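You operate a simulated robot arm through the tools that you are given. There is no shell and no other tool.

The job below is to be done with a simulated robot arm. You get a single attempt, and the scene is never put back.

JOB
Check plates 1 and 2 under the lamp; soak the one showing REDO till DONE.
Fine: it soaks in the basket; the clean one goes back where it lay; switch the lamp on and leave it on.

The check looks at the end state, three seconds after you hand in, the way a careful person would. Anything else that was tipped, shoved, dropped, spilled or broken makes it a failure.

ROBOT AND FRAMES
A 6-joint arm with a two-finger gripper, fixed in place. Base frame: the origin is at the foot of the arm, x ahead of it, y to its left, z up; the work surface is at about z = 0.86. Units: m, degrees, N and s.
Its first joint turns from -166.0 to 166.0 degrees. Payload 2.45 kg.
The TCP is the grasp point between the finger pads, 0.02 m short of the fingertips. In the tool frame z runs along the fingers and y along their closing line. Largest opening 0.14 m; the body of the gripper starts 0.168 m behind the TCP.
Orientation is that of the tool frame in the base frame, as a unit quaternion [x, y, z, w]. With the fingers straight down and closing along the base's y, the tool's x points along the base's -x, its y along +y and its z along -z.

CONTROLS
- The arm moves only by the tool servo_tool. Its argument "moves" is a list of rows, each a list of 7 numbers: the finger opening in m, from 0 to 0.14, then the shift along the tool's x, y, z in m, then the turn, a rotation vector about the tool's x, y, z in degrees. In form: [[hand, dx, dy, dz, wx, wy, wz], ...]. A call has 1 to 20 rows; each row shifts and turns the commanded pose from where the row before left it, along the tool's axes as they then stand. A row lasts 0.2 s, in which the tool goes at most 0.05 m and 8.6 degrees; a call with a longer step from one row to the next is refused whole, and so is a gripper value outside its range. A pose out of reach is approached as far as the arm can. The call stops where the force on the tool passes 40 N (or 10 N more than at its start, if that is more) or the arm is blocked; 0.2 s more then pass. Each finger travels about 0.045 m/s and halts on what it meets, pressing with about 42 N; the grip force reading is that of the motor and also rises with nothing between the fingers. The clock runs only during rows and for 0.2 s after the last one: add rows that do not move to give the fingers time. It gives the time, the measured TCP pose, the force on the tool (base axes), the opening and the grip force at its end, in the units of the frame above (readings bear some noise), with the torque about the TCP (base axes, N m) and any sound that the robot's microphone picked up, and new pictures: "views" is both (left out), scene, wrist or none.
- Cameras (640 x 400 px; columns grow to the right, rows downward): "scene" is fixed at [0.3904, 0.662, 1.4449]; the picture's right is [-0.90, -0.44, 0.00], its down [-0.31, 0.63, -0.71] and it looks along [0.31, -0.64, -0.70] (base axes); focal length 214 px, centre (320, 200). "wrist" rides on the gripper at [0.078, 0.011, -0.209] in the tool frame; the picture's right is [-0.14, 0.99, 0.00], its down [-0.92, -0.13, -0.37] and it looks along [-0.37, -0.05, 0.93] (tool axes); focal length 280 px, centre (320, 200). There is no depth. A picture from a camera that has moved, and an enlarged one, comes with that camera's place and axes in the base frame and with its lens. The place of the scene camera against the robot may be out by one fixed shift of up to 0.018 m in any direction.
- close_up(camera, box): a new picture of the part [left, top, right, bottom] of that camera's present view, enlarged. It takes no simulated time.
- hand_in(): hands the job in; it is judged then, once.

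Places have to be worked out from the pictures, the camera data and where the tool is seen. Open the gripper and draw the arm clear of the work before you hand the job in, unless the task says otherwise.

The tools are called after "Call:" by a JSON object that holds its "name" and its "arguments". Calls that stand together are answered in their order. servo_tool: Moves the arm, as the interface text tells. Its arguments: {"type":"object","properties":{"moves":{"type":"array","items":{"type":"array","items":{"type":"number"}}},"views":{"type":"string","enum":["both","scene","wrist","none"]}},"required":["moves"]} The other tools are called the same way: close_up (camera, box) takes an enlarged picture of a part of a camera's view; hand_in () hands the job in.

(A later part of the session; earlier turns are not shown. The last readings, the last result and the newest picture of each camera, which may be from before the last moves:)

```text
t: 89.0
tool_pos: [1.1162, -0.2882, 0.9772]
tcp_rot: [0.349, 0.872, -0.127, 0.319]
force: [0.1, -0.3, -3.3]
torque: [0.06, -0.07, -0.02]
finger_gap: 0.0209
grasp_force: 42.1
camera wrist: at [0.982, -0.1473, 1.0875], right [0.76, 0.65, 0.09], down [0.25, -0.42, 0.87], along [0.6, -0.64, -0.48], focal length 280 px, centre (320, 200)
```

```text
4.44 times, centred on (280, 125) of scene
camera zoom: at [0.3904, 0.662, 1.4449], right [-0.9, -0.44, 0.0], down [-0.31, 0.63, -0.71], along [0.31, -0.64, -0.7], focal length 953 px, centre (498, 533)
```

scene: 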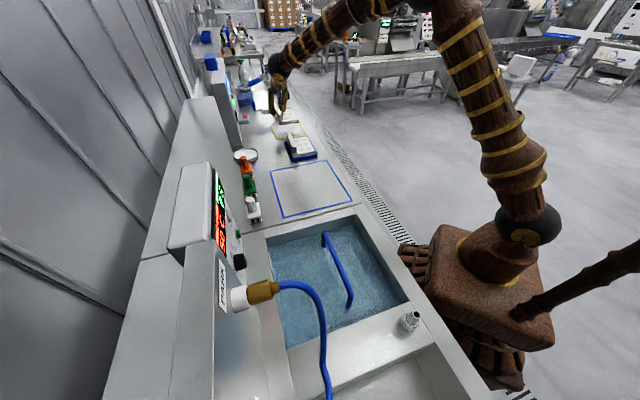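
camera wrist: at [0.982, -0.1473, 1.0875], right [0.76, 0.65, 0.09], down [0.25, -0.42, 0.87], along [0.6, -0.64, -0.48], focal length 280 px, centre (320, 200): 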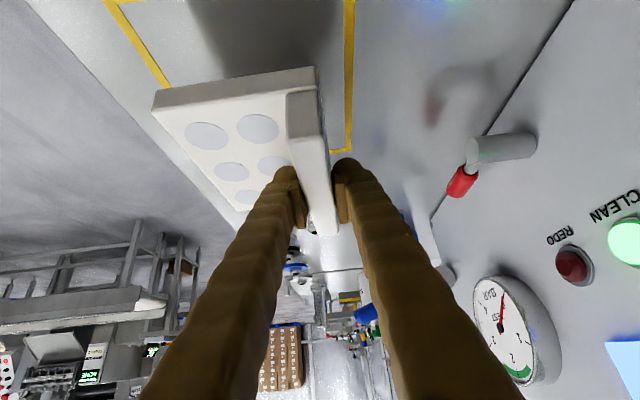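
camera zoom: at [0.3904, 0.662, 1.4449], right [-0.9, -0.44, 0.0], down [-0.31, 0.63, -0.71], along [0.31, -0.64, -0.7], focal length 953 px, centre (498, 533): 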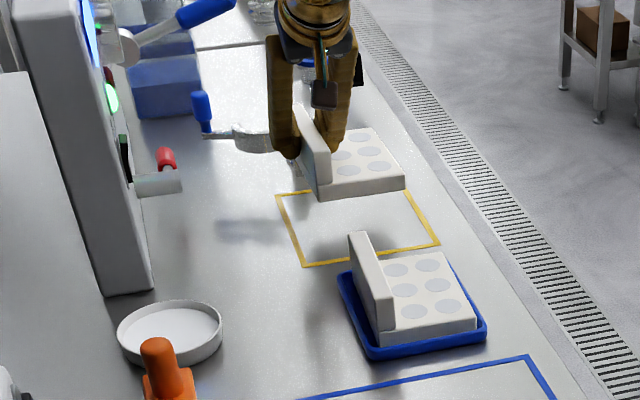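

Plate 2 shows CLEAN. I carry it back along the reversed path.

Call:
{"name": "servo_tool", "arguments": {"moves": [[0.0, -0.0129, 0, -0.0153, 0, 0, 0], [0.0, -0.0129, 0, -0.0153, 0, 0, 0], [0.0, 0.033, 0.00413, -0.0277, 0, 0, 0], [0.0, 0.033, 0.00413, -0.0277, 0, 0, 0], [0.0, 0.033, 0.00413, -0.0277, 0, 0, 0], [0.0, 0.033, 0.00413, -0.0277, 0, 0, 0], [0.0, 0.033, 0.00413, -0.0277, 0, 0, 0], [0.0, 0.033, 0.00413, -0.0277, 0, 0, 0], [0.0, 0.033, 0.00413, -0.0277, 0, 0, 0], [0.0, 0.033, 0.00413, -0.0277, 0, 0, 0], [0.0, 0.033, 0.00413, -0.0277, 0, 0, 0], [0.0, 0.033, 0.00413, -0.0277, 0, 0, 0], [0.0, 0.033, 0.00413, -0.0277, 0, 0, 0], [0.0, 0.033, 0.00413, -0.0277, 0, 0, 0], [0.0, 0, 0, 0, 0, 0, 0]], "views": "none"}}

Call:
{"name": "servo_tool", "arguments": {"moves": [[0.0, 0.018, 0, 0.0215, 0, 0, 0], [0.0, 0.018, 0, 0.0215, 0, 0, 0], [0.0, 0.018, 0, 0.0215, 0, 0, 0], [0.0, 0, 0, 0, 0, 0, 0]]}}

Call:
{"name": "close_up", "arguments": {"camera": "scene", "box": [250, 120, 370, 220]}}

```text
t: 92.2
tool_pos: [0.7768, 0.1025, 1.0144]
tcp_rot: [0.349, 0.872, -0.127, 0.319]
force: [0.4, 0.4, -3.2]
torque: [0.07, -0.09, 0.03]
finger_gap: 0.0209
grasp_force: 42.1
```

```text
t: 93.2
tool_pos: [0.7763, 0.1013, 0.9335]
tcp_rot: [0.35, 0.872, -0.127, 0.318]
force: [0.4, 0.3, -3.6]
torque: [0.08, -0.04, 0.01]
finger_gap: 0.0206
grasp_force: 42.5
camera wrist: at [0.6426, 0.2437, 1.0434], right [0.76, 0.64, 0.09], down [0.25, -0.42, 0.87], along [0.6, -0.64, -0.48], focal length 280 px, centre (320, 200)
```

scene: 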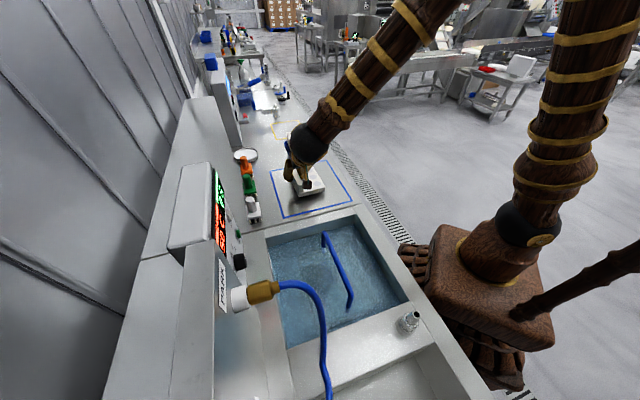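
wrist: 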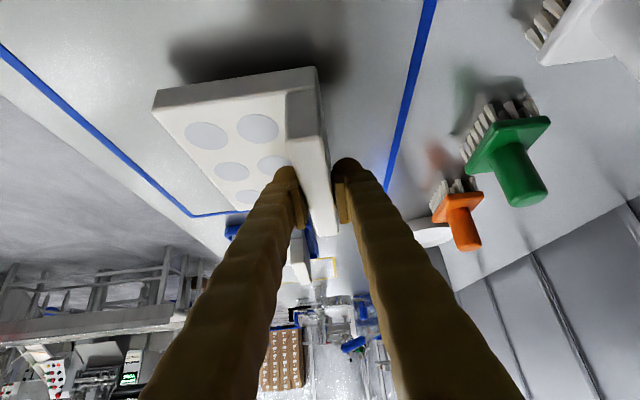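

```text
4.00 times, centred on (310, 170) of scene
camera zoom: at [0.3904, 0.662, 1.4449], right [-0.9, -0.44, 0.0], down [-0.31, 0.63, -0.71], along [0.31, -0.64, -0.7], focal length 858 px, centre (360, 320)
```

zoom: 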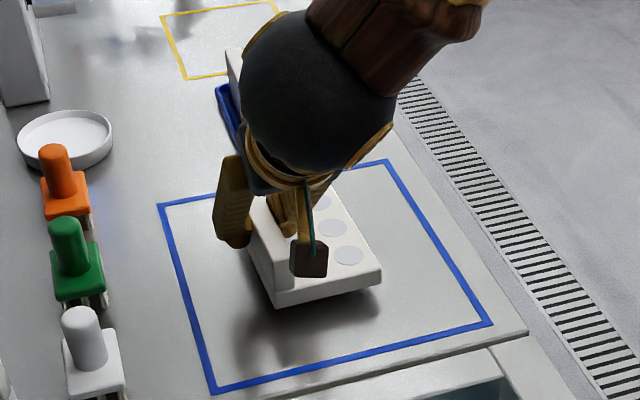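

I lower the last ~2 cm, release plate 2 and rise.

Call:
{"name": "servo_tool", "arguments": {"moves": [[0.0, 0.0064, 0, 0.0077, 0, 0, 0], [0.0, 0.0055, 0, 0.0065, 0, 0, 0], [0.0, 0, 0, 0, 0, 0, 0], [0.03, 0, 0, 0, 0, 0, 0], [0.06, 0, 0, 0, 0, 0, 0], [0.06, 0, 0, 0, 0, 0, 0], [0.06, 0, 0, 0, 0, 0, 0], [0.06, -0.0129, 0, -0.0153, 0, 0, 0], [0.06, -0.0193, 0, -0.023, 0, 0, 0], [0.06, -0.0193, 0, -0.023, 0, 0, 0], [0.06, -0.0193, 0, -0.023, 0, 0, 0], [0.06, 0, 0, 0, 0, 0, 0]]}}

Call:
{"name": "close_up", "arguments": {"camera": "scene", "box": [250, 120, 370, 220]}}

```text
t: 95.8
tool_pos: [0.7746, 0.103, 1.0266]
tcp_rot: [0.348, 0.872, -0.127, 0.319]
force: [0.6, -0.5, -0.1]
torque: [0.04, 0.0, 0.0]
finger_gap: 0.0604
grasp_force: 0.1
camera wrist: at [0.6421, 0.2442, 1.1372], right [0.76, 0.65, 0.09], down [0.25, -0.42, 0.87], along [0.6, -0.64, -0.48], focal length 280 px, centre (320, 200)
```

scene: 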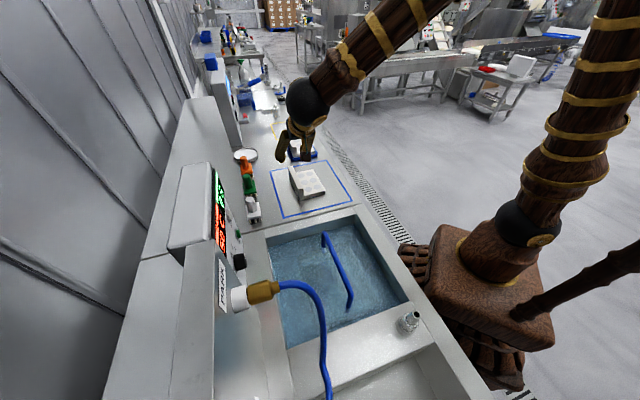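
wrist: 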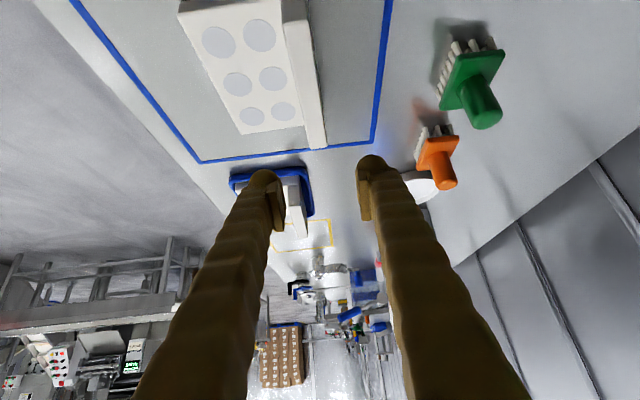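

```text
4.00 times, centred on (310, 170) of scene
camera zoom: at [0.3904, 0.662, 1.4449], right [-0.9, -0.44, 0.0], down [-0.31, 0.63, -0.71], along [0.31, -0.64, -0.7], focal length 858 px, centre (360, 320)
```

zoom: 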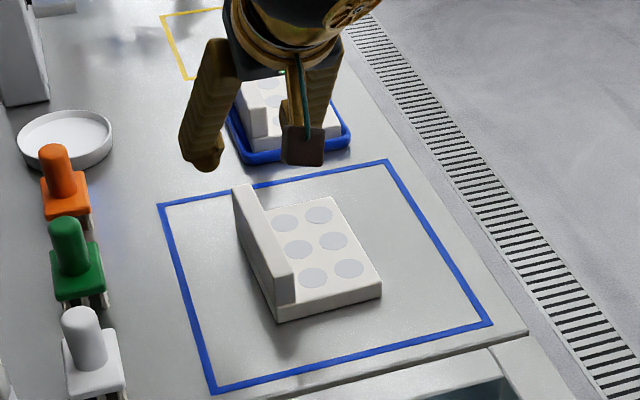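

Plate 2 lies where it was. Now I reduce the tilt to 12° and go above plate 1's rail for a more upright grip.

Call:
{"name": "servo_tool", "arguments": {"moves": [[0.06, 0, 0, 0, 0, 7, 0], [0.06, 0, 0, 0, 0, 7, 0], [0.06, 0, 0, 0, 0, 7, 0], [0.06, 0, 0, 0, 0, 7, 0], [0.06, 0, 0, 0, 0.8, 0, 3.77], [0.06, -0.0388, -0.0054, 0.0121, 0, 0, 0], [0.06, -0.0388, -0.0054, 0.0121, 0, 0, 0], [0.06, -0.0388, -0.0054, 0.0121, 0, 0, 0], [0.06, -0.0388, -0.0054, 0.0121, 0, 0, 0], [0.06, -0.0388, -0.0054, 0.0121, 0, 0, 0], [0.06, -0.0388, -0.0054, 0.0121, 0, 0, 0], [0.06, -0.0388, -0.0054, 0.0121, 0, 0, 0], [0.06, 0, 0, 0, 0, 0, 0]]}}

Call:
{"name": "close_up", "arguments": {"camera": "wrist", "box": [200, 50, 440, 220]}}

```text
t: 98.6
tool_pos: [0.9378, -0.1323, 0.9978]
tcp_rot: [0.4, 0.91, -0.042, 0.098]
force: [0.0, -0.2, -0.3]
torque: [0.0, -0.01, 0.02]
finger_gap: 0.0602
grasp_force: 0.1
camera wrist: at [0.8652, -0.0375, 1.1876], right [0.82, 0.57, 0.03], down [0.46, -0.69, 0.55], along [0.34, -0.44, -0.83], focal length 280 px, centre (320, 200)
```

scene: 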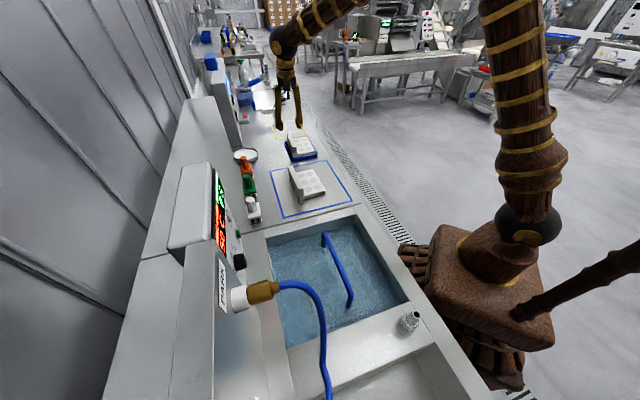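
wrist: 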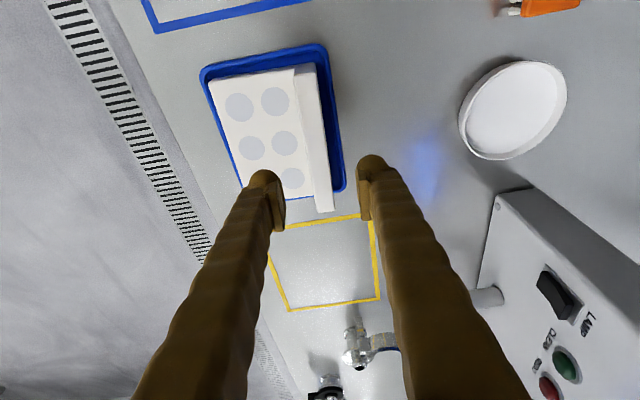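

```text
2.35 times, centred on (320, 135) of wrist
camera zoom: at [0.8652, -0.0375, 1.1876], right [0.82, 0.57, 0.03], down [0.46, -0.69, 0.55], along [0.34, -0.44, -0.83], focal length 660 px, centre (320, 353)
```

zoom: 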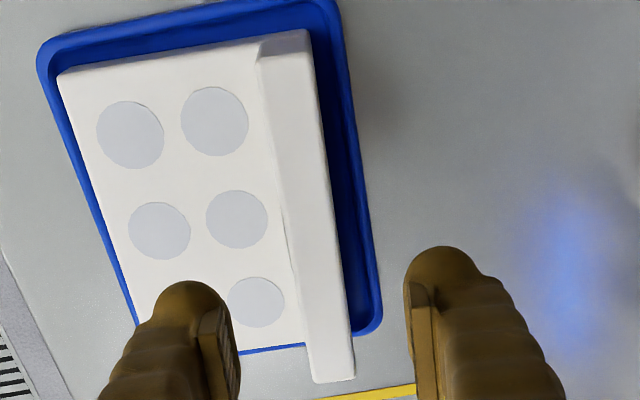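

Aligned. I descend and grip plate 1 upright.

Call:
{"name": "servo_tool", "arguments": {"moves": [[0.06, 0.0042, 0, 0.0196, 0, 0, 0], [0.06, 0.0042, 0, 0.0196, 0, 0, 0], [0.06, 0.0042, 0, 0.0196, 0, 0, 0], [0.06, 0.0025, 0, 0.0115, 0, 0, 0], [0.06, 0.0022, 0, 0.0105, 0, 0, 0], [0.06, 0, 0, 0, 0, 0, 0], [0.03, 0, 0, 0, 0, 0, 0], [0.01, 0, 0, 0, 0, 0, 0], [0.0, 0, 0, 0, 0, 0, 0], [0.0, 0, 0, 0, 0, 0, 0], [0.0, 0, 0, 0, 0, 0, 0]]}}

Call:
{"name": "close_up", "arguments": {"camera": "scene", "box": [250, 110, 350, 180]}}

```text
t: 101.0
tool_pos: [0.9394, -0.1315, 0.9174]
tcp_rot: [0.399, 0.911, -0.041, 0.097]
force: [0.3, -0.3, 0.7]
torque: [-0.09, -0.01, 0.08]
finger_gap: 0.0209
grasp_force: 42.2
camera wrist: at [0.8665, -0.0371, 1.1057], right [0.82, 0.57, 0.03], down [0.46, -0.69, 0.55], along [0.34, -0.44, -0.83], focal length 280 px, centre (320, 200)
```

scene: 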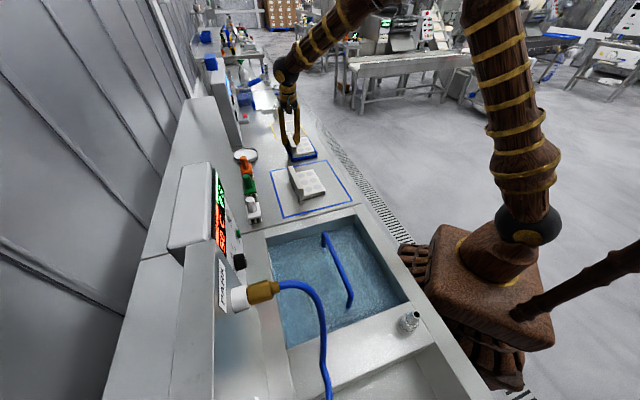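
wrist: 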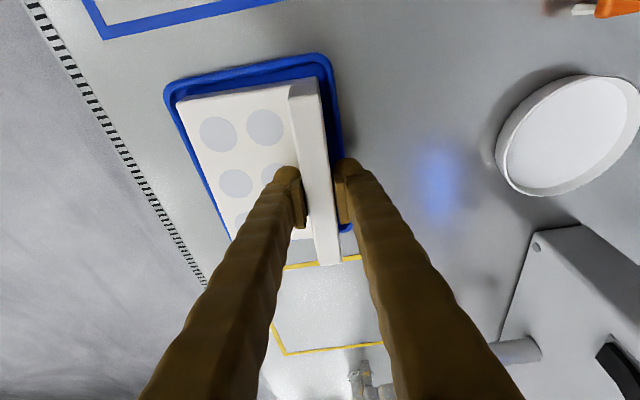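

```text
5.71 times, centred on (300, 145) of scene
camera zoom: at [0.3904, 0.662, 1.4449], right [-0.9, -0.44, 0.0], down [-0.31, 0.63, -0.71], along [0.31, -0.64, -0.7], focal length 1226 px, centre (434, 514)
```

zoom: 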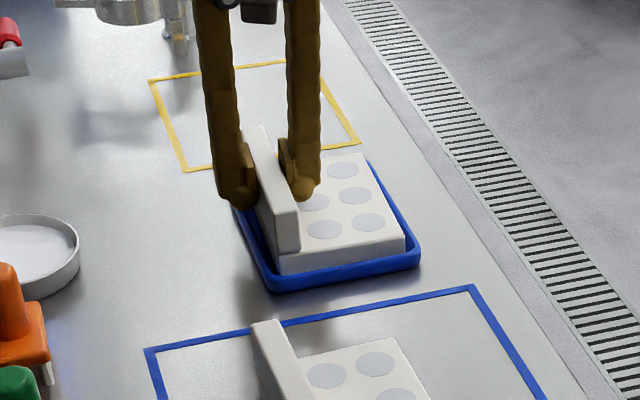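

Plate 1 is gripped upright. I lift it and carry it toward the bath in stages, watching for any reach limit.

Call:
{"name": "servo_tool", "arguments": {"moves": [[0.0, -0.0021, 0, -0.0098, 0, 0, 0], [0.0, -0.0042, 0, -0.0196, 0, 0, 0], [0.0, -0.0042, 0, -0.0196, 0, 0, 0], [0.0, -0.0042, 0, -0.0196, 0, 0, 0], [0.0, -0.0042, 0, -0.0196, 0, 0, 0], [0.0, -0.0021, 0, -0.0098, 0, 0, 0], [0.0, 0.042, 0.0094, -0.0089, 0, 0, 0], [0.0, 0.042, 0.0094, -0.0089, 0, 0, 0], [0.0, 0.042, 0.0094, -0.0089, 0, 0, 0], [0.0, 0.042, 0.0094, -0.0089, 0, 0, 0], [0.0, 0.042, 0.0094, -0.0089, 0, 0, 0], [0.0, 0.042, 0.0094, -0.0089, -0.5, 0, -2.45], [0.0, 0, 0, 0, 0, 0, 0]]}}

```text
t: 103.8
tool_pos: [0.8058, 0.0965, 1.0168]
tcp_rot: [0.379, 0.919, -0.039, 0.098]
force: [-0.7, -0.5, -3.9]
torque: [0.08, -0.12, 0.01]
finger_gap: 0.021
grasp_force: 42.6
camera wrist: at [0.7292, 0.1885, 1.2058], right [0.79, 0.61, 0.03], down [0.49, -0.67, 0.55], along [0.36, -0.42, -0.83], focal length 280 px, centre (320, 200)
```

scene: 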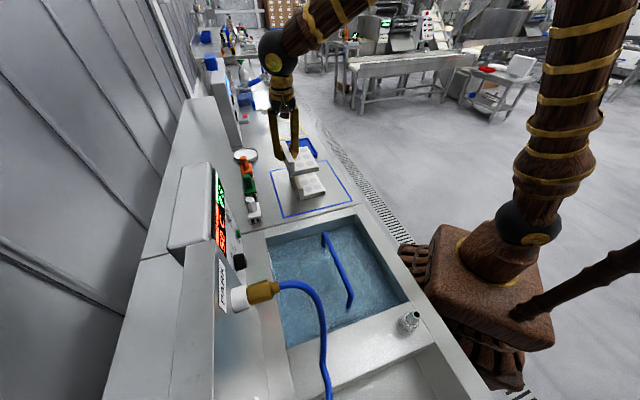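
wrist: 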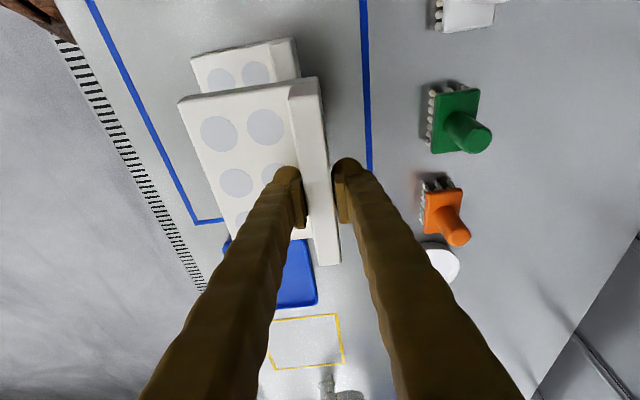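

All clear. I continue to above the bath, beside the handle on the panel side.

Call:
{"name": "servo_tool", "arguments": {"moves": [[0.0, 0.0422, 0.0082, -0.009, 0, 0, 0], [0.0, 0.0422, 0.0082, -0.009, 0, 0, 0], [0.0, 0.0422, 0.0082, -0.009, 0, 0, 0], [0.0, 0.0422, 0.0082, -0.009, 0, 0, 0], [0.0, 0.0422, 0.0082, -0.009, 0, 0, 0], [0.0, 0.0422, 0.0082, -0.009, 0, 0, 0], [0.0, 0.0422, 0.0082, -0.009, 0, 0, 0], [0.0, 0.0422, 0.0082, -0.009, 0, 0, 0], [0.0, 0.0422, 0.0082, -0.009, 0, 0, 0], [0.0, 0, 0, 0, 0, 0, 0]]}}

Call:
{"name": "close_up", "arguments": {"camera": "scene", "box": [240, 190, 440, 350]}}

Call:
{"name": "close_up", "arguments": {"camera": "wrist", "box": [120, 0, 440, 300]}}

```text
t: 106.0
tool_pos: [0.5841, 0.4226, 1.0171]
tcp_rot: [0.38, 0.919, -0.039, 0.098]
force: [-0.8, -0.3, -2.4]
torque: [0.1, -0.09, 0.01]
finger_gap: 0.0206
grasp_force: 41.8
camera wrist: at [0.5059, 0.5142, 1.2061], right [0.79, 0.61, 0.03], down [0.49, -0.67, 0.55], along [0.36, -0.42, -0.83], focal length 280 px, centre (320, 200)
```

scene: 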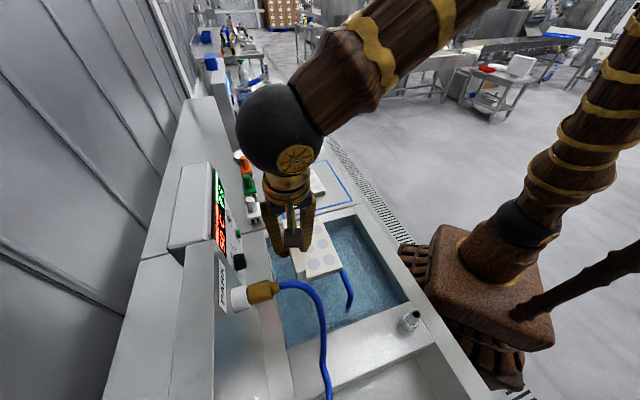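
wrist: 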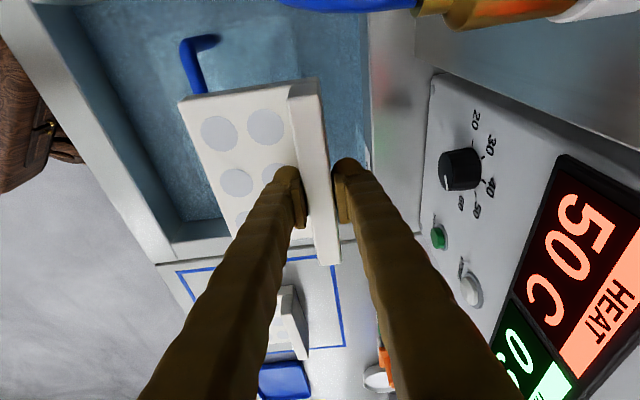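

```text
2.50 times, centred on (340, 270) of scene
camera zoom: at [0.3904, 0.662, 1.4449], right [-0.9, -0.44, 0.0], down [-0.31, 0.63, -0.71], along [0.31, -0.64, -0.7], focal length 536 px, centre (270, 25)
```

zoom: 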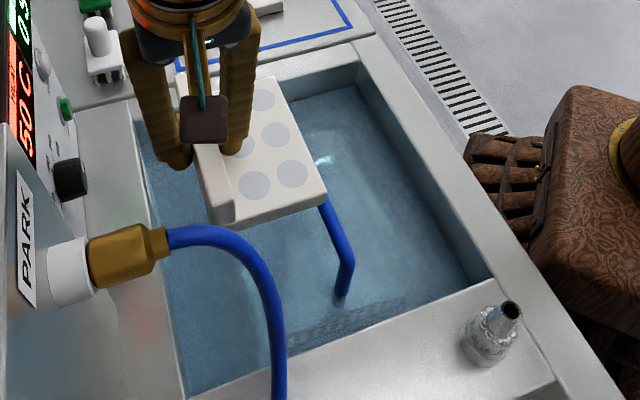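

```text
1.33 times, centred on (280, 150) of wrist
camera zoom: at [0.5059, 0.5142, 1.2061], right [0.79, 0.61, 0.03], down [0.49, -0.67, 0.55], along [0.36, -0.42, -0.83], focal length 374 px, centre (373, 267)
```

zoom: 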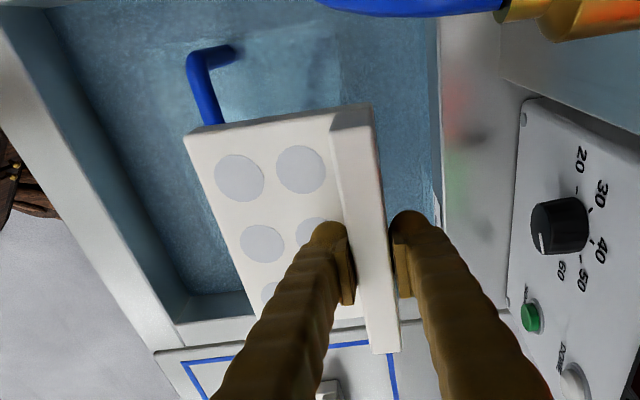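

There's a snag: the hand's camera hangs toward the blue PARK hose (hose edge near u = 0) and would meet it on the way down with this lean. I'll take the plate back to the tray along the same path and re-grip it fully upright, which moves the camera clear of the hose.

Call:
{"name": "servo_tool", "arguments": {"moves": [[0.0, -0.0422, -0.0082, 0.009, 0, 0, 0], [0.0, -0.0422, -0.0082, 0.009, 0, 0, 0], [0.0, -0.0422, -0.0082, 0.009, 0, 0, 0], [0.0, -0.0422, -0.0082, 0.009, 0, 0, 0], [0.0, -0.0422, -0.0082, 0.009, 0, 0, 0], [0.0, -0.0422, -0.0082, 0.009, 0, 0, 0], [0.0, -0.0422, -0.0082, 0.009, 0, 0, 0], [0.0, -0.0422, -0.0082, 0.009, 0, 0, 0], [0.0, -0.0422, -0.0082, 0.009, 0, 0, 0], [0.0, 0, 0, 0, 0.5, 0, 2.45], [0.0, -0.042, -0.0094, 0.0089, 0, 0, 0], [0.0, -0.042, -0.0094, 0.0089, 0, 0, 0], [0.0, -0.042, -0.0094, 0.0089, 0, 0, 0], [0.0, -0.042, -0.0094, 0.0089, 0, 0, 0], [0.0, -0.042, -0.0094, 0.0089, 0, 0, 0], [0.0, -0.042, -0.0094, 0.0089, 0, 0, 0], [0.0, 0, 0, 0, 0, 0, 0]], "views": "none"}}

Call:
{"name": "servo_tool", "arguments": {"moves": [[0.0, 0.0042, 0, 0.0196, 0, 0, 0], [0.0, 0.0042, 0, 0.0196, 0, 0, 0], [0.0, 0.0042, 0, 0.0196, 0, 0, 0], [0.0, 0.0021, 0, 0.0098, 0, 0, 0], [0.0, 0, 0, 0, 0, 0, 0]]}}

Call:
{"name": "close_up", "arguments": {"camera": "scene", "box": [250, 110, 350, 180]}}

```text
t: 109.6
tool_pos: [0.9385, -0.1326, 1.0163]
tcp_rot: [0.4, 0.91, -0.042, 0.096]
force: [-0.6, 0.6, -3.3]
torque: [0.08, -0.1, -0.03]
finger_gap: 0.0209
grasp_force: 42.4
```

```text
t: 110.8
tool_pos: [0.9405, -0.131, 0.9458]
tcp_rot: [0.4, 0.91, -0.042, 0.097]
force: [-0.3, 0.1, -3.8]
torque: [0.07, -0.07, -0.02]
finger_gap: 0.0207
grasp_force: 42.0
camera wrist: at [0.8668, -0.0363, 1.1348], right [0.82, 0.57, 0.03], down [0.46, -0.69, 0.55], along [0.34, -0.44, -0.83], focal length 280 px, centre (320, 200)
```

scene: 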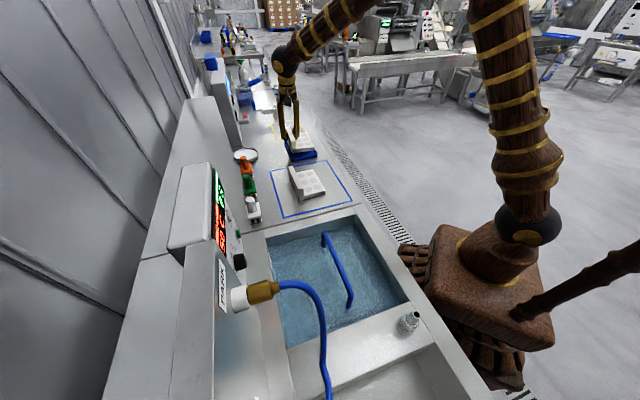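
wrist: 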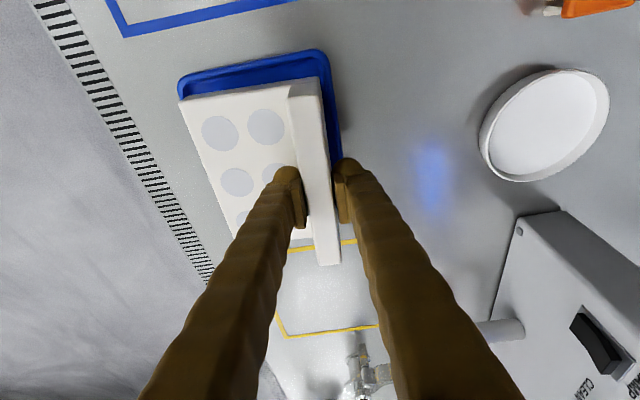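

```text
5.71 times, centred on (300, 145) of scene
camera zoom: at [0.3904, 0.662, 1.4449], right [-0.9, -0.44, 0.0], down [-0.31, 0.63, -0.71], along [0.31, -0.64, -0.7], focal length 1226 px, centre (434, 514)
```

zoom: 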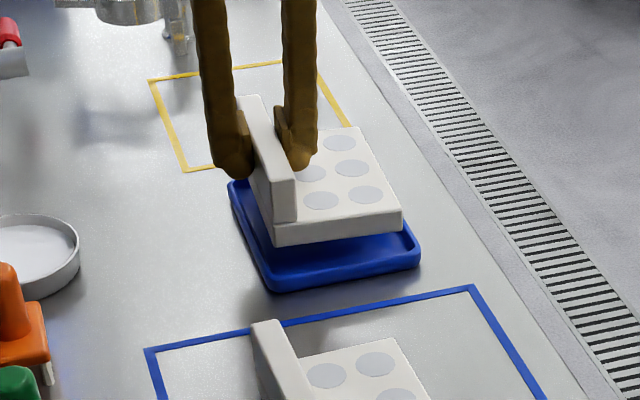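

Aligned over the tray. I lower it in, open slightly, and begin rotating the open fingers upright in place along the rail.

Call:
{"name": "servo_tool", "arguments": {"moves": [[0.0, 0.0029, 0, 0.0137, 0, 0, 0], [0.0, 0.0029, 0, 0.0137, 0, 0, 0], [0.0, 0, 0, 0, 0, 0, 0], [0.03, 0, 0, 0, 0, 0, 0], [0.045, 0, 0, 0, 0, 0, 0], [0.045, 0, 0, 0, 0, 0, 0], [0.045, 0, 0, 0, 0, 3, 0], [0.045, 0, 0, 0, 0, 3, 0], [0.045, 0, 0, 0, 0, 0, 0]]}}

Call:
{"name": "close_up", "arguments": {"camera": "scene", "box": [250, 110, 350, 180]}}

```text
t: 112.8
tool_pos: [0.9391, -0.1295, 0.9194]
tcp_rot: [0.402, 0.914, -0.021, 0.049]
force: [-0.2, -0.4, -0.6]
torque: [-0.03, 0.0, 0.0]
finger_gap: 0.0447
grasp_force: 0.1
camera wrist: at [0.8798, -0.0507, 1.1196], right [0.82, 0.57, 0.02], down [0.5, -0.73, 0.46], along [0.28, -0.37, -0.89], focal length 280 px, centre (320, 200)
```

scene: 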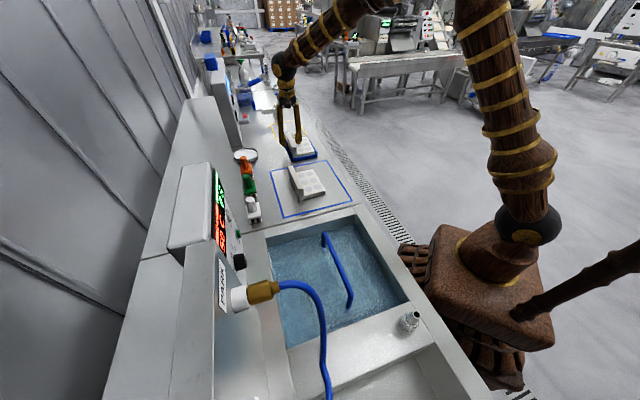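
wrist: 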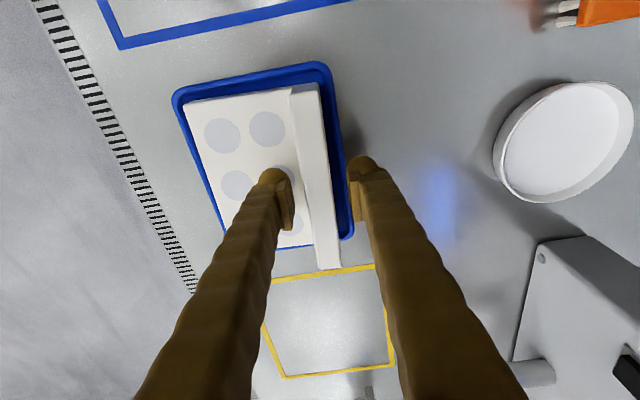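

```text
5.71 times, centred on (300, 145) of scene
camera zoom: at [0.3904, 0.662, 1.4449], right [-0.9, -0.44, 0.0], down [-0.31, 0.63, -0.71], along [0.31, -0.64, -0.7], focal length 1226 px, centre (434, 514)
```

zoom: 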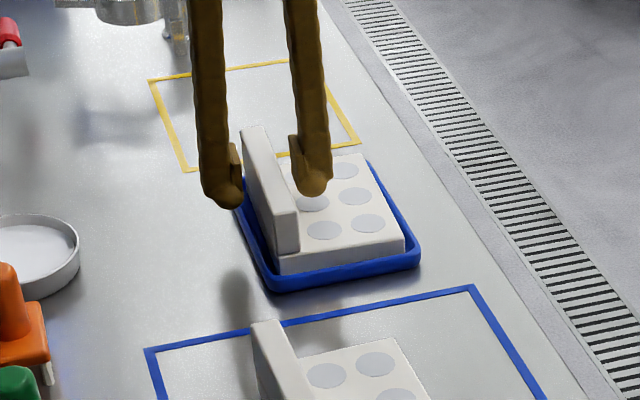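

θ is about 6°, no limit. Two more small steps to vertical.

Call:
{"name": "servo_tool", "arguments": {"moves": [[0.045, 0, 0, 0, 0, 3, 0], [0.045, 0, 0, 0, 0, 2.7, 0], [0.045, 0, 0, 0, 0, 0, 0]], "views": "none"}}

```text
t: 113.6
tool_pos: [0.9408, -0.1312, 0.9184]
tcp_rot: [0.401, 0.916, 0.001, 0.003]
force: [0.9, -0.3, 0.6]
torque: [0.02, -0.01, 0.0]
finger_gap: 0.0448
grasp_force: 0.2
```

The tool is vertical at the rail with no limit. I close on the rail and lift a little while drawing inward.

Call:
{"name": "servo_tool", "arguments": {"moves": [[0.045, 0, 0, 0.002, 0, 0, 0], [0.02, 0, 0, 0, 0, 0, 0], [0.0, 0, 0, 0, 0, 0, 0], [0.0, 0, 0, 0, 0, 0, 0], [0.0, 0, 0, 0, 0, 0, 0], [0.0, 0, 0, -0.01, 0, 0, 0], [0.0, 0, 0, -0.01, 0, 0, 0], [0.0, 0, 0, 0, 0, 0, 0]]}}

Call:
{"name": "close_up", "arguments": {"camera": "scene", "box": [250, 110, 350, 180]}}

```text
t: 115.4
tool_pos: [0.9408, -0.1314, 0.9369]
tcp_rot: [0.402, 0.916, -0.001, 0.004]
force: [-0.1, 1.3, -2.9]
torque: [0.04, -0.07, -0.01]
finger_gap: 0.0207
grasp_force: 42.9
camera wrist: at [0.8942, -0.066, 1.1467], right [0.82, 0.57, 0.0], down [0.53, -0.76, 0.37], along [0.21, -0.31, -0.93], focal length 280 px, centre (320, 200)
```

scene: 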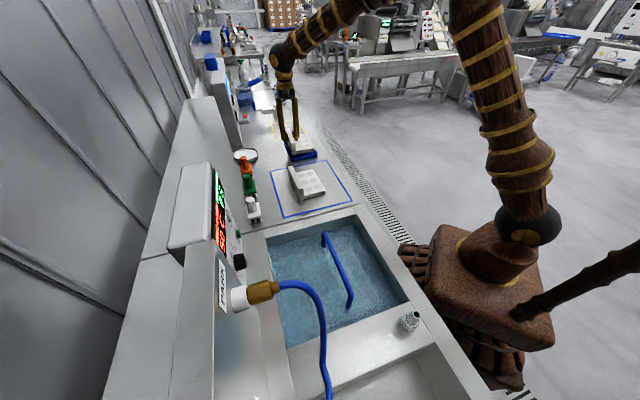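
wrist: 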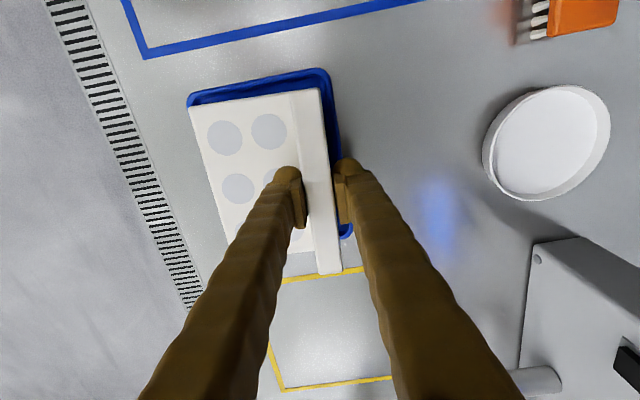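

```text
5.71 times, centred on (300, 145) of scene
camera zoom: at [0.3904, 0.662, 1.4449], right [-0.9, -0.44, 0.0], down [-0.31, 0.63, -0.71], along [0.31, -0.64, -0.7], focal length 1226 px, centre (434, 514)
```

zoom: 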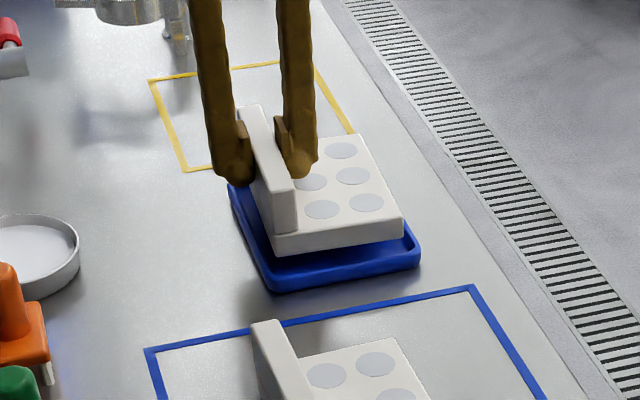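

Lifted cleanly. I rise while drawing inward, straighten the yaw, and head to the bath again.

Call:
{"name": "servo_tool", "arguments": {"moves": [[0.0, 0, 0, -0.01, 0, 0, 0], [0.0, 0.018, 0, -0.014, 0, 0, 0], [0.0, 0.02, 0, -0.014, 0, 0, 0], [0.0, 0.02, 0, -0.014, 0, 0, 0], [0.0, 0.02, 0, -0.014, 0, 0, 0], [0.0, 0.02, 0, -0.014, 0, 0, -2.45], [0.0, 0.0425, 0.0108, 0, 0, 0, 0], [0.0, 0.0425, 0.0108, 0, 0, 0, 0], [0.0, 0.0425, 0.0108, 0, 0, 0, 0], [0.0, 0.0425, 0.0108, 0, 0, 0, 0], [0.0, 0.0425, 0.0108, 0, 0, 0, 0], [0.0, 0.0425, 0.0108, 0, 0, 0, 0], [0.0, 0, 0, 0, 0, 0, 0]]}}

```text
t: 118.2
tool_pos: [0.7396, 0.17, 1.0125]
tcp_rot: [0.383, 0.924, 0.0, 0.004]
force: [-0.4, -0.8, -3.0]
torque: [0.08, -0.07, 0.01]
finger_gap: 0.0209
grasp_force: 42.0
camera wrist: at [0.6899, 0.2331, 1.223], right [0.8, 0.6, 0.0], down [0.56, -0.74, 0.37], along [0.23, -0.3, -0.93], focal length 280 px, centre (320, 200)
```

scene: 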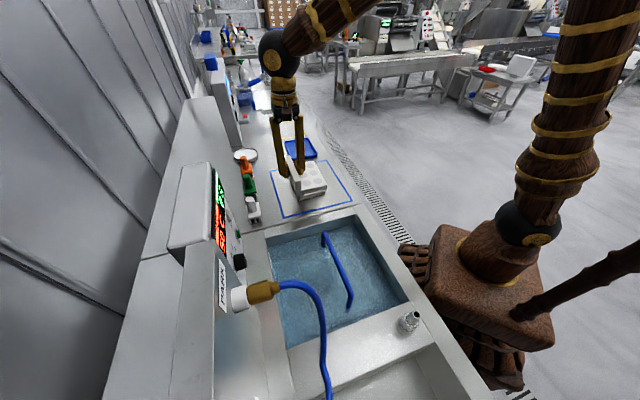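
wrist: 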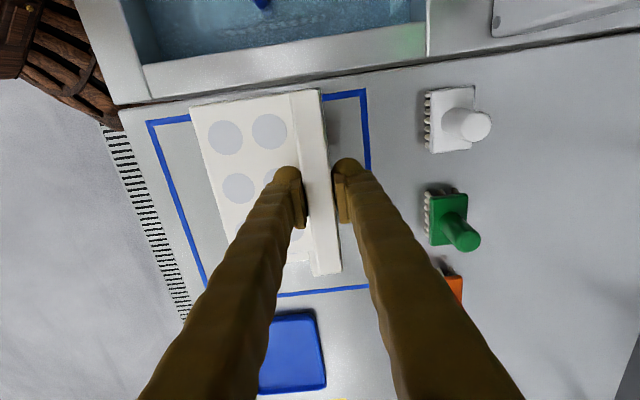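

Good. On to the bath position beside the handle.

Call:
{"name": "servo_tool", "arguments": {"moves": [[0.0, 0.0393, 0.0098, 0, 0, 0, 0], [0.0, 0.0393, 0.0098, 0, 0, 0, 0], [0.0, 0.0393, 0.0098, 0, 0, 0, 0], [0.0, 0.0393, 0.0098, 0, 0, 0, 0], [0.0, 0.0393, 0.0098, 0, 0, 0, 0], [0.0, 0.0393, 0.0098, 0, 0, 0, 0], [0.0, 0.0393, 0.0098, 0, 0, 0, 0], [0.0, 0, 0, 0, 0, 0, 0]]}}

Call:
{"name": "close_up", "arguments": {"camera": "scene", "box": [240, 190, 440, 350]}}

Call:
{"name": "close_up", "arguments": {"camera": "wrist", "box": [120, 0, 440, 300]}}

```text
t: 120.0
tool_pos: [0.5924, 0.4119, 1.014]
tcp_rot: [0.383, 0.924, 0.0, 0.004]
force: [0.0, 0.4, -3.6]
torque: [0.09, -0.06, -0.02]
finger_gap: 0.0206
grasp_force: 42.3
camera wrist: at [0.5427, 0.4747, 1.2238], right [0.8, 0.6, 0.0], down [0.56, -0.74, 0.37], along [0.23, -0.3, -0.93], focal length 280 px, centre (320, 200)
```

scene: 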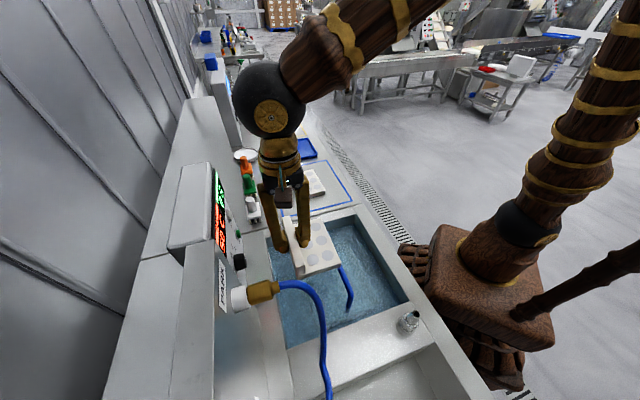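
wrist: 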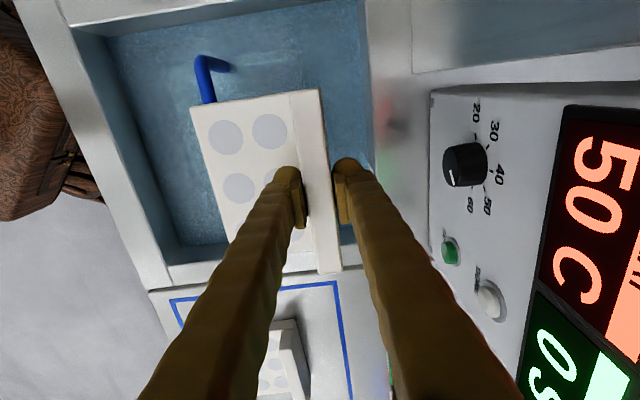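

```text
2.50 times, centred on (340, 270) of scene
camera zoom: at [0.3904, 0.662, 1.4449], right [-0.9, -0.44, 0.0], down [-0.31, 0.63, -0.71], along [0.31, -0.64, -0.7], focal length 536 px, centre (270, 25)
```

zoom: 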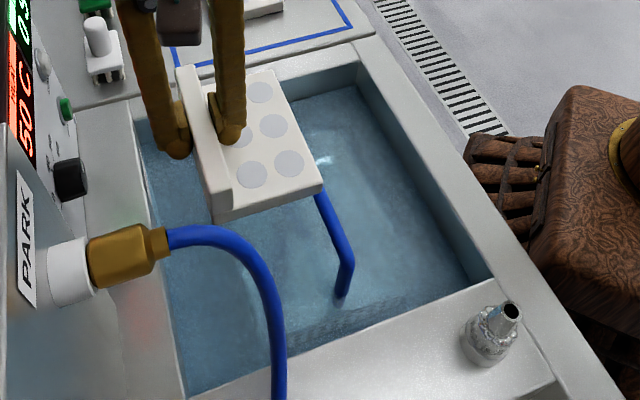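

```text
1.33 times, centred on (280, 150) of wrist
camera zoom: at [0.5427, 0.4747, 1.2238], right [0.8, 0.6, 0.0], down [0.56, -0.74, 0.37], along [0.23, -0.3, -0.93], focal length 374 px, centre (373, 267)
```

zoom: 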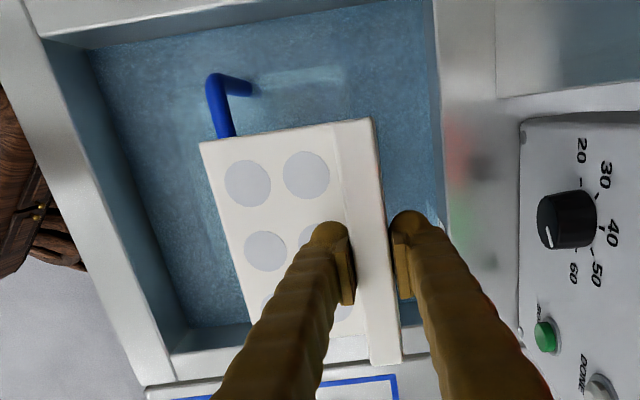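

Handle top works out at z ≈ 0.88, v ≈ 0.595, entering the water at z ≈ 0.786, so the plate's body can pass beneath it. I descend beside the handle to TCP z ≈ 0.90 first and look.

Call:
{"name": "servo_tool", "arguments": {"moves": [[0.0, 0, 0.008, 0.0, 0, 0, 0], [0.0, 0, 0, 0.03, 0, 0, 0], [0.0, 0, 0, 0.03, 0, 0, 0], [0.0, 0, 0, 0.03, 0, 0, 0], [0.0, 0, 0, 0.024, 0, 0, 0], [0.0, 0, 0, 0, 0, 0, 0]]}}

Call:
{"name": "close_up", "arguments": {"camera": "scene", "box": [240, 190, 440, 350]}}

Call:
{"name": "close_up", "arguments": {"camera": "wrist", "box": [120, 0, 440, 300]}}

```text
t: 121.4
tool_pos: [0.5979, 0.4158, 0.8984]
tcp_rot: [0.383, 0.924, -0.001, 0.003]
force: [0.3, -0.2, -3.0]
torque: [0.08, -0.07, 0.03]
finger_gap: 0.0209
grasp_force: 42.1
camera wrist: at [0.5488, 0.4794, 1.1072], right [0.8, 0.6, 0.0], down [0.56, -0.74, 0.37], along [0.23, -0.3, -0.93], focal length 280 px, centre (320, 200)
```

scene: 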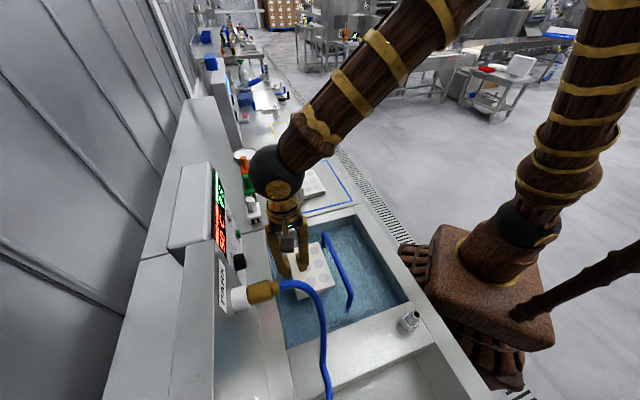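
wrist: 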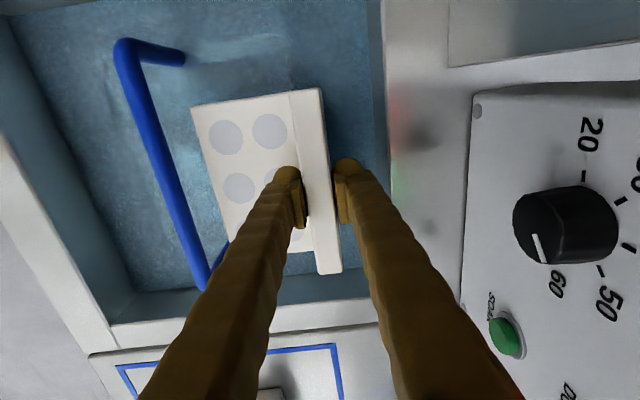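

```text
2.50 times, centred on (340, 270) of scene
camera zoom: at [0.3904, 0.662, 1.4449], right [-0.9, -0.44, 0.0], down [-0.31, 0.63, -0.71], along [0.31, -0.64, -0.7], focal length 536 px, centre (270, 25)
```

zoom: 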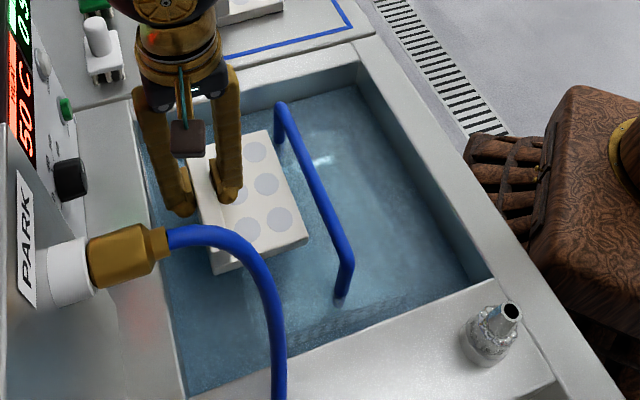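

```text
1.33 times, centred on (280, 150) of wrist
camera zoom: at [0.5488, 0.4794, 1.1072], right [0.8, 0.6, 0.0], down [0.56, -0.74, 0.37], along [0.23, -0.3, -0.93], focal length 374 px, centre (373, 267)
```

zoom: 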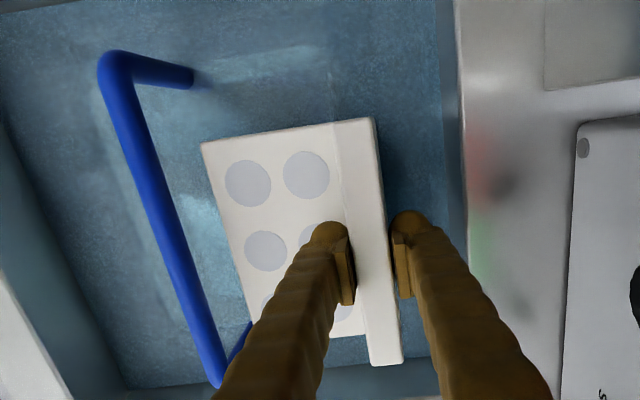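

The plate is beside the handle with clearance. I lower to TCP z ≈ 0.862 so its flat body is between the handle underside and the water.

Call:
{"name": "servo_tool", "arguments": {"moves": [[0.0, 0, 0, 0.018, 0, 0, 0], [0.0, 0, 0, 0.018, 0, 0, 0], [0.0, 0, 0, 0, 0, 0, 0]]}}

Call:
{"name": "close_up", "arguments": {"camera": "scene", "box": [270, 210, 390, 310]}}

Call:
{"name": "close_up", "arguments": {"camera": "wrist", "box": [60, 0, 380, 300]}}

```text
t: 122.2
tool_pos: [0.5983, 0.4154, 0.8629]
tcp_rot: [0.382, 0.924, -0.001, 0.003]
force: [0.1, 0.2, -4.3]
torque: [0.06, -0.11, 0.0]
finger_gap: 0.0211
grasp_force: 42.1
camera wrist: at [0.5497, 0.4786, 1.0719], right [0.8, 0.6, 0.0], down [0.56, -0.74, 0.37], along [0.23, -0.3, -0.93], focal length 280 px, centre (320, 200)
```

scene: 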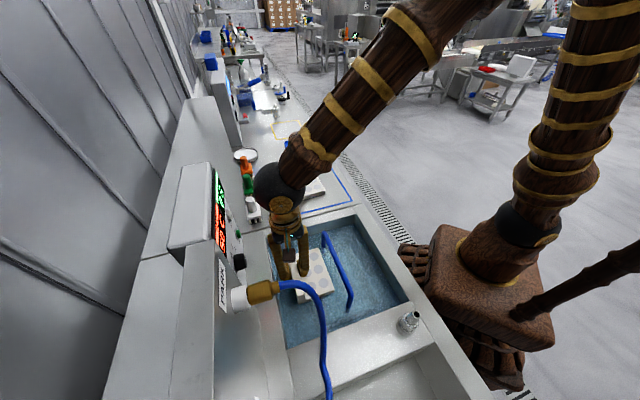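
wrist: 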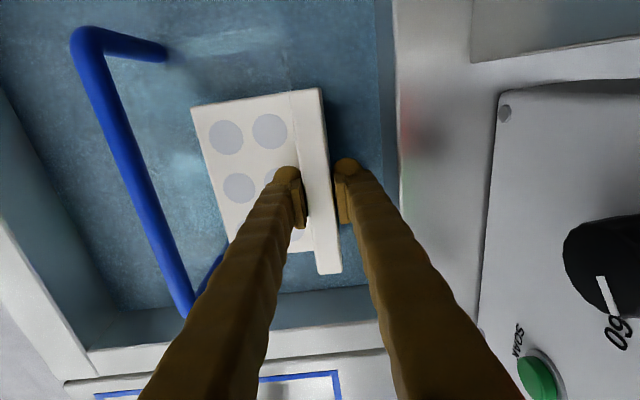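

```text
4.00 times, centred on (330, 260) of scene
camera zoom: at [0.3904, 0.662, 1.4449], right [-0.9, -0.44, 0.0], down [-0.31, 0.63, -0.71], along [0.31, -0.64, -0.7], focal length 858 px, centre (280, -40)
```

zoom: 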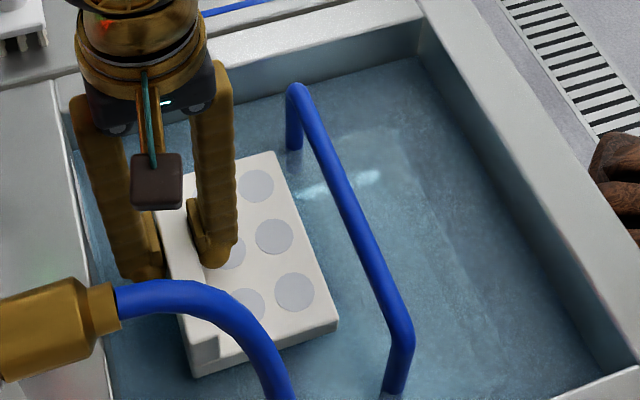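

```text
1.33 times, centred on (220, 150) of wrist
camera zoom: at [0.5497, 0.4786, 1.0719], right [0.8, 0.6, 0.0], down [0.56, -0.74, 0.37], along [0.23, -0.3, -0.93], focal length 374 px, centre (453, 267)
```

zoom: 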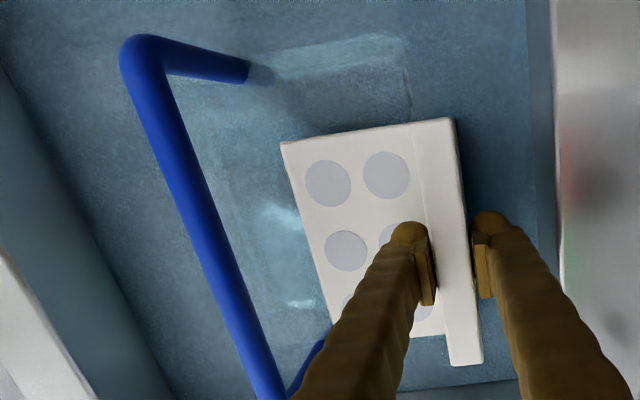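

The plate is level between water and handle. I slide it sideways under the handle (6.7 cm across, 1.2 cm along).

Call:
{"name": "servo_tool", "arguments": {"moves": [[0.0, 0.003, -0.015, 0, 0, 0, 0], [0.0, 0.003, -0.015, 0, 0, 0, 0], [0.0, 0.003, -0.015, 0, 0, 0, 0], [0.0, 0.003, -0.012, 0, 0, 0, 0], [0.0, 0, -0.01, 0, 0, 0, 0], [0.0, 0, 0, 0, 0, 0, 0]]}}

Call:
{"name": "close_up", "arguments": {"camera": "scene", "box": [270, 210, 390, 310]}}

Call:
{"name": "close_up", "arguments": {"camera": "wrist", "box": [100, 0, 420, 300]}}

```text
t: 123.6
tool_pos: [0.5437, 0.3764, 0.8623]
tcp_rot: [0.383, 0.924, -0.001, 0.004]
force: [0.3, 0.2, -2.7]
torque: [0.07, -0.08, 0.02]
finger_gap: 0.0208
grasp_force: 42.0
camera wrist: at [0.4941, 0.4398, 1.0714], right [0.8, 0.6, 0.0], down [0.56, -0.74, 0.37], along [0.23, -0.3, -0.93], focal length 280 px, centre (320, 200)
```

scene: 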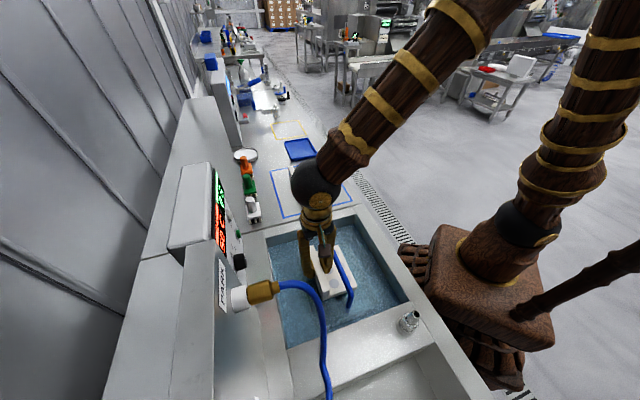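
wrist: 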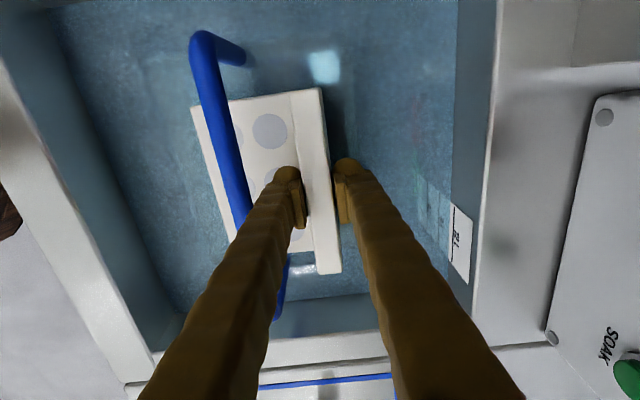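

```text
4.00 times, centred on (330, 260) of scene
camera zoom: at [0.3904, 0.662, 1.4449], right [-0.9, -0.44, 0.0], down [-0.31, 0.63, -0.71], along [0.31, -0.64, -0.7], focal length 858 px, centre (280, -40)
```

zoom: 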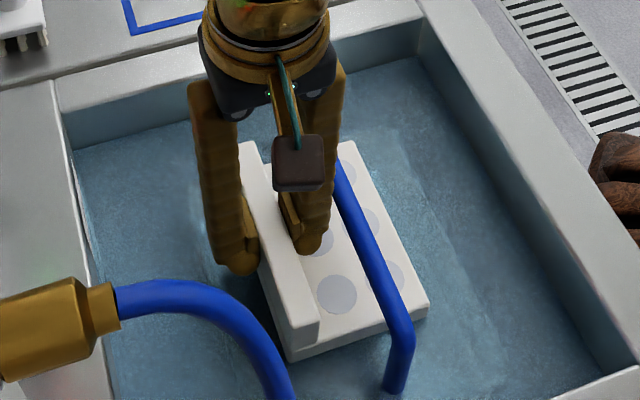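

```text
1.33 times, centred on (260, 150) of wrist
camera zoom: at [0.4941, 0.4398, 1.0714], right [0.8, 0.6, 0.0], down [0.56, -0.74, 0.37], along [0.23, -0.3, -0.93], focal length 374 px, centre (400, 267)
```

zoom: 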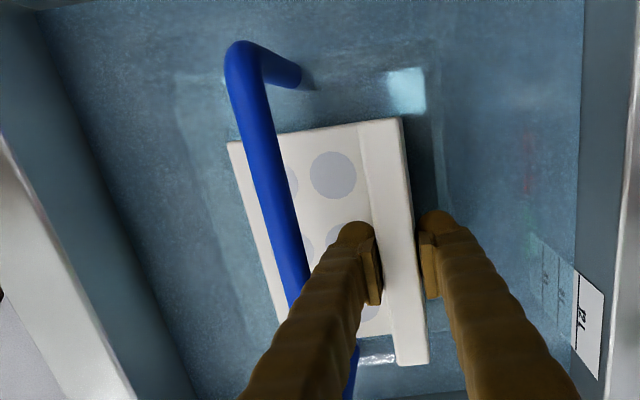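

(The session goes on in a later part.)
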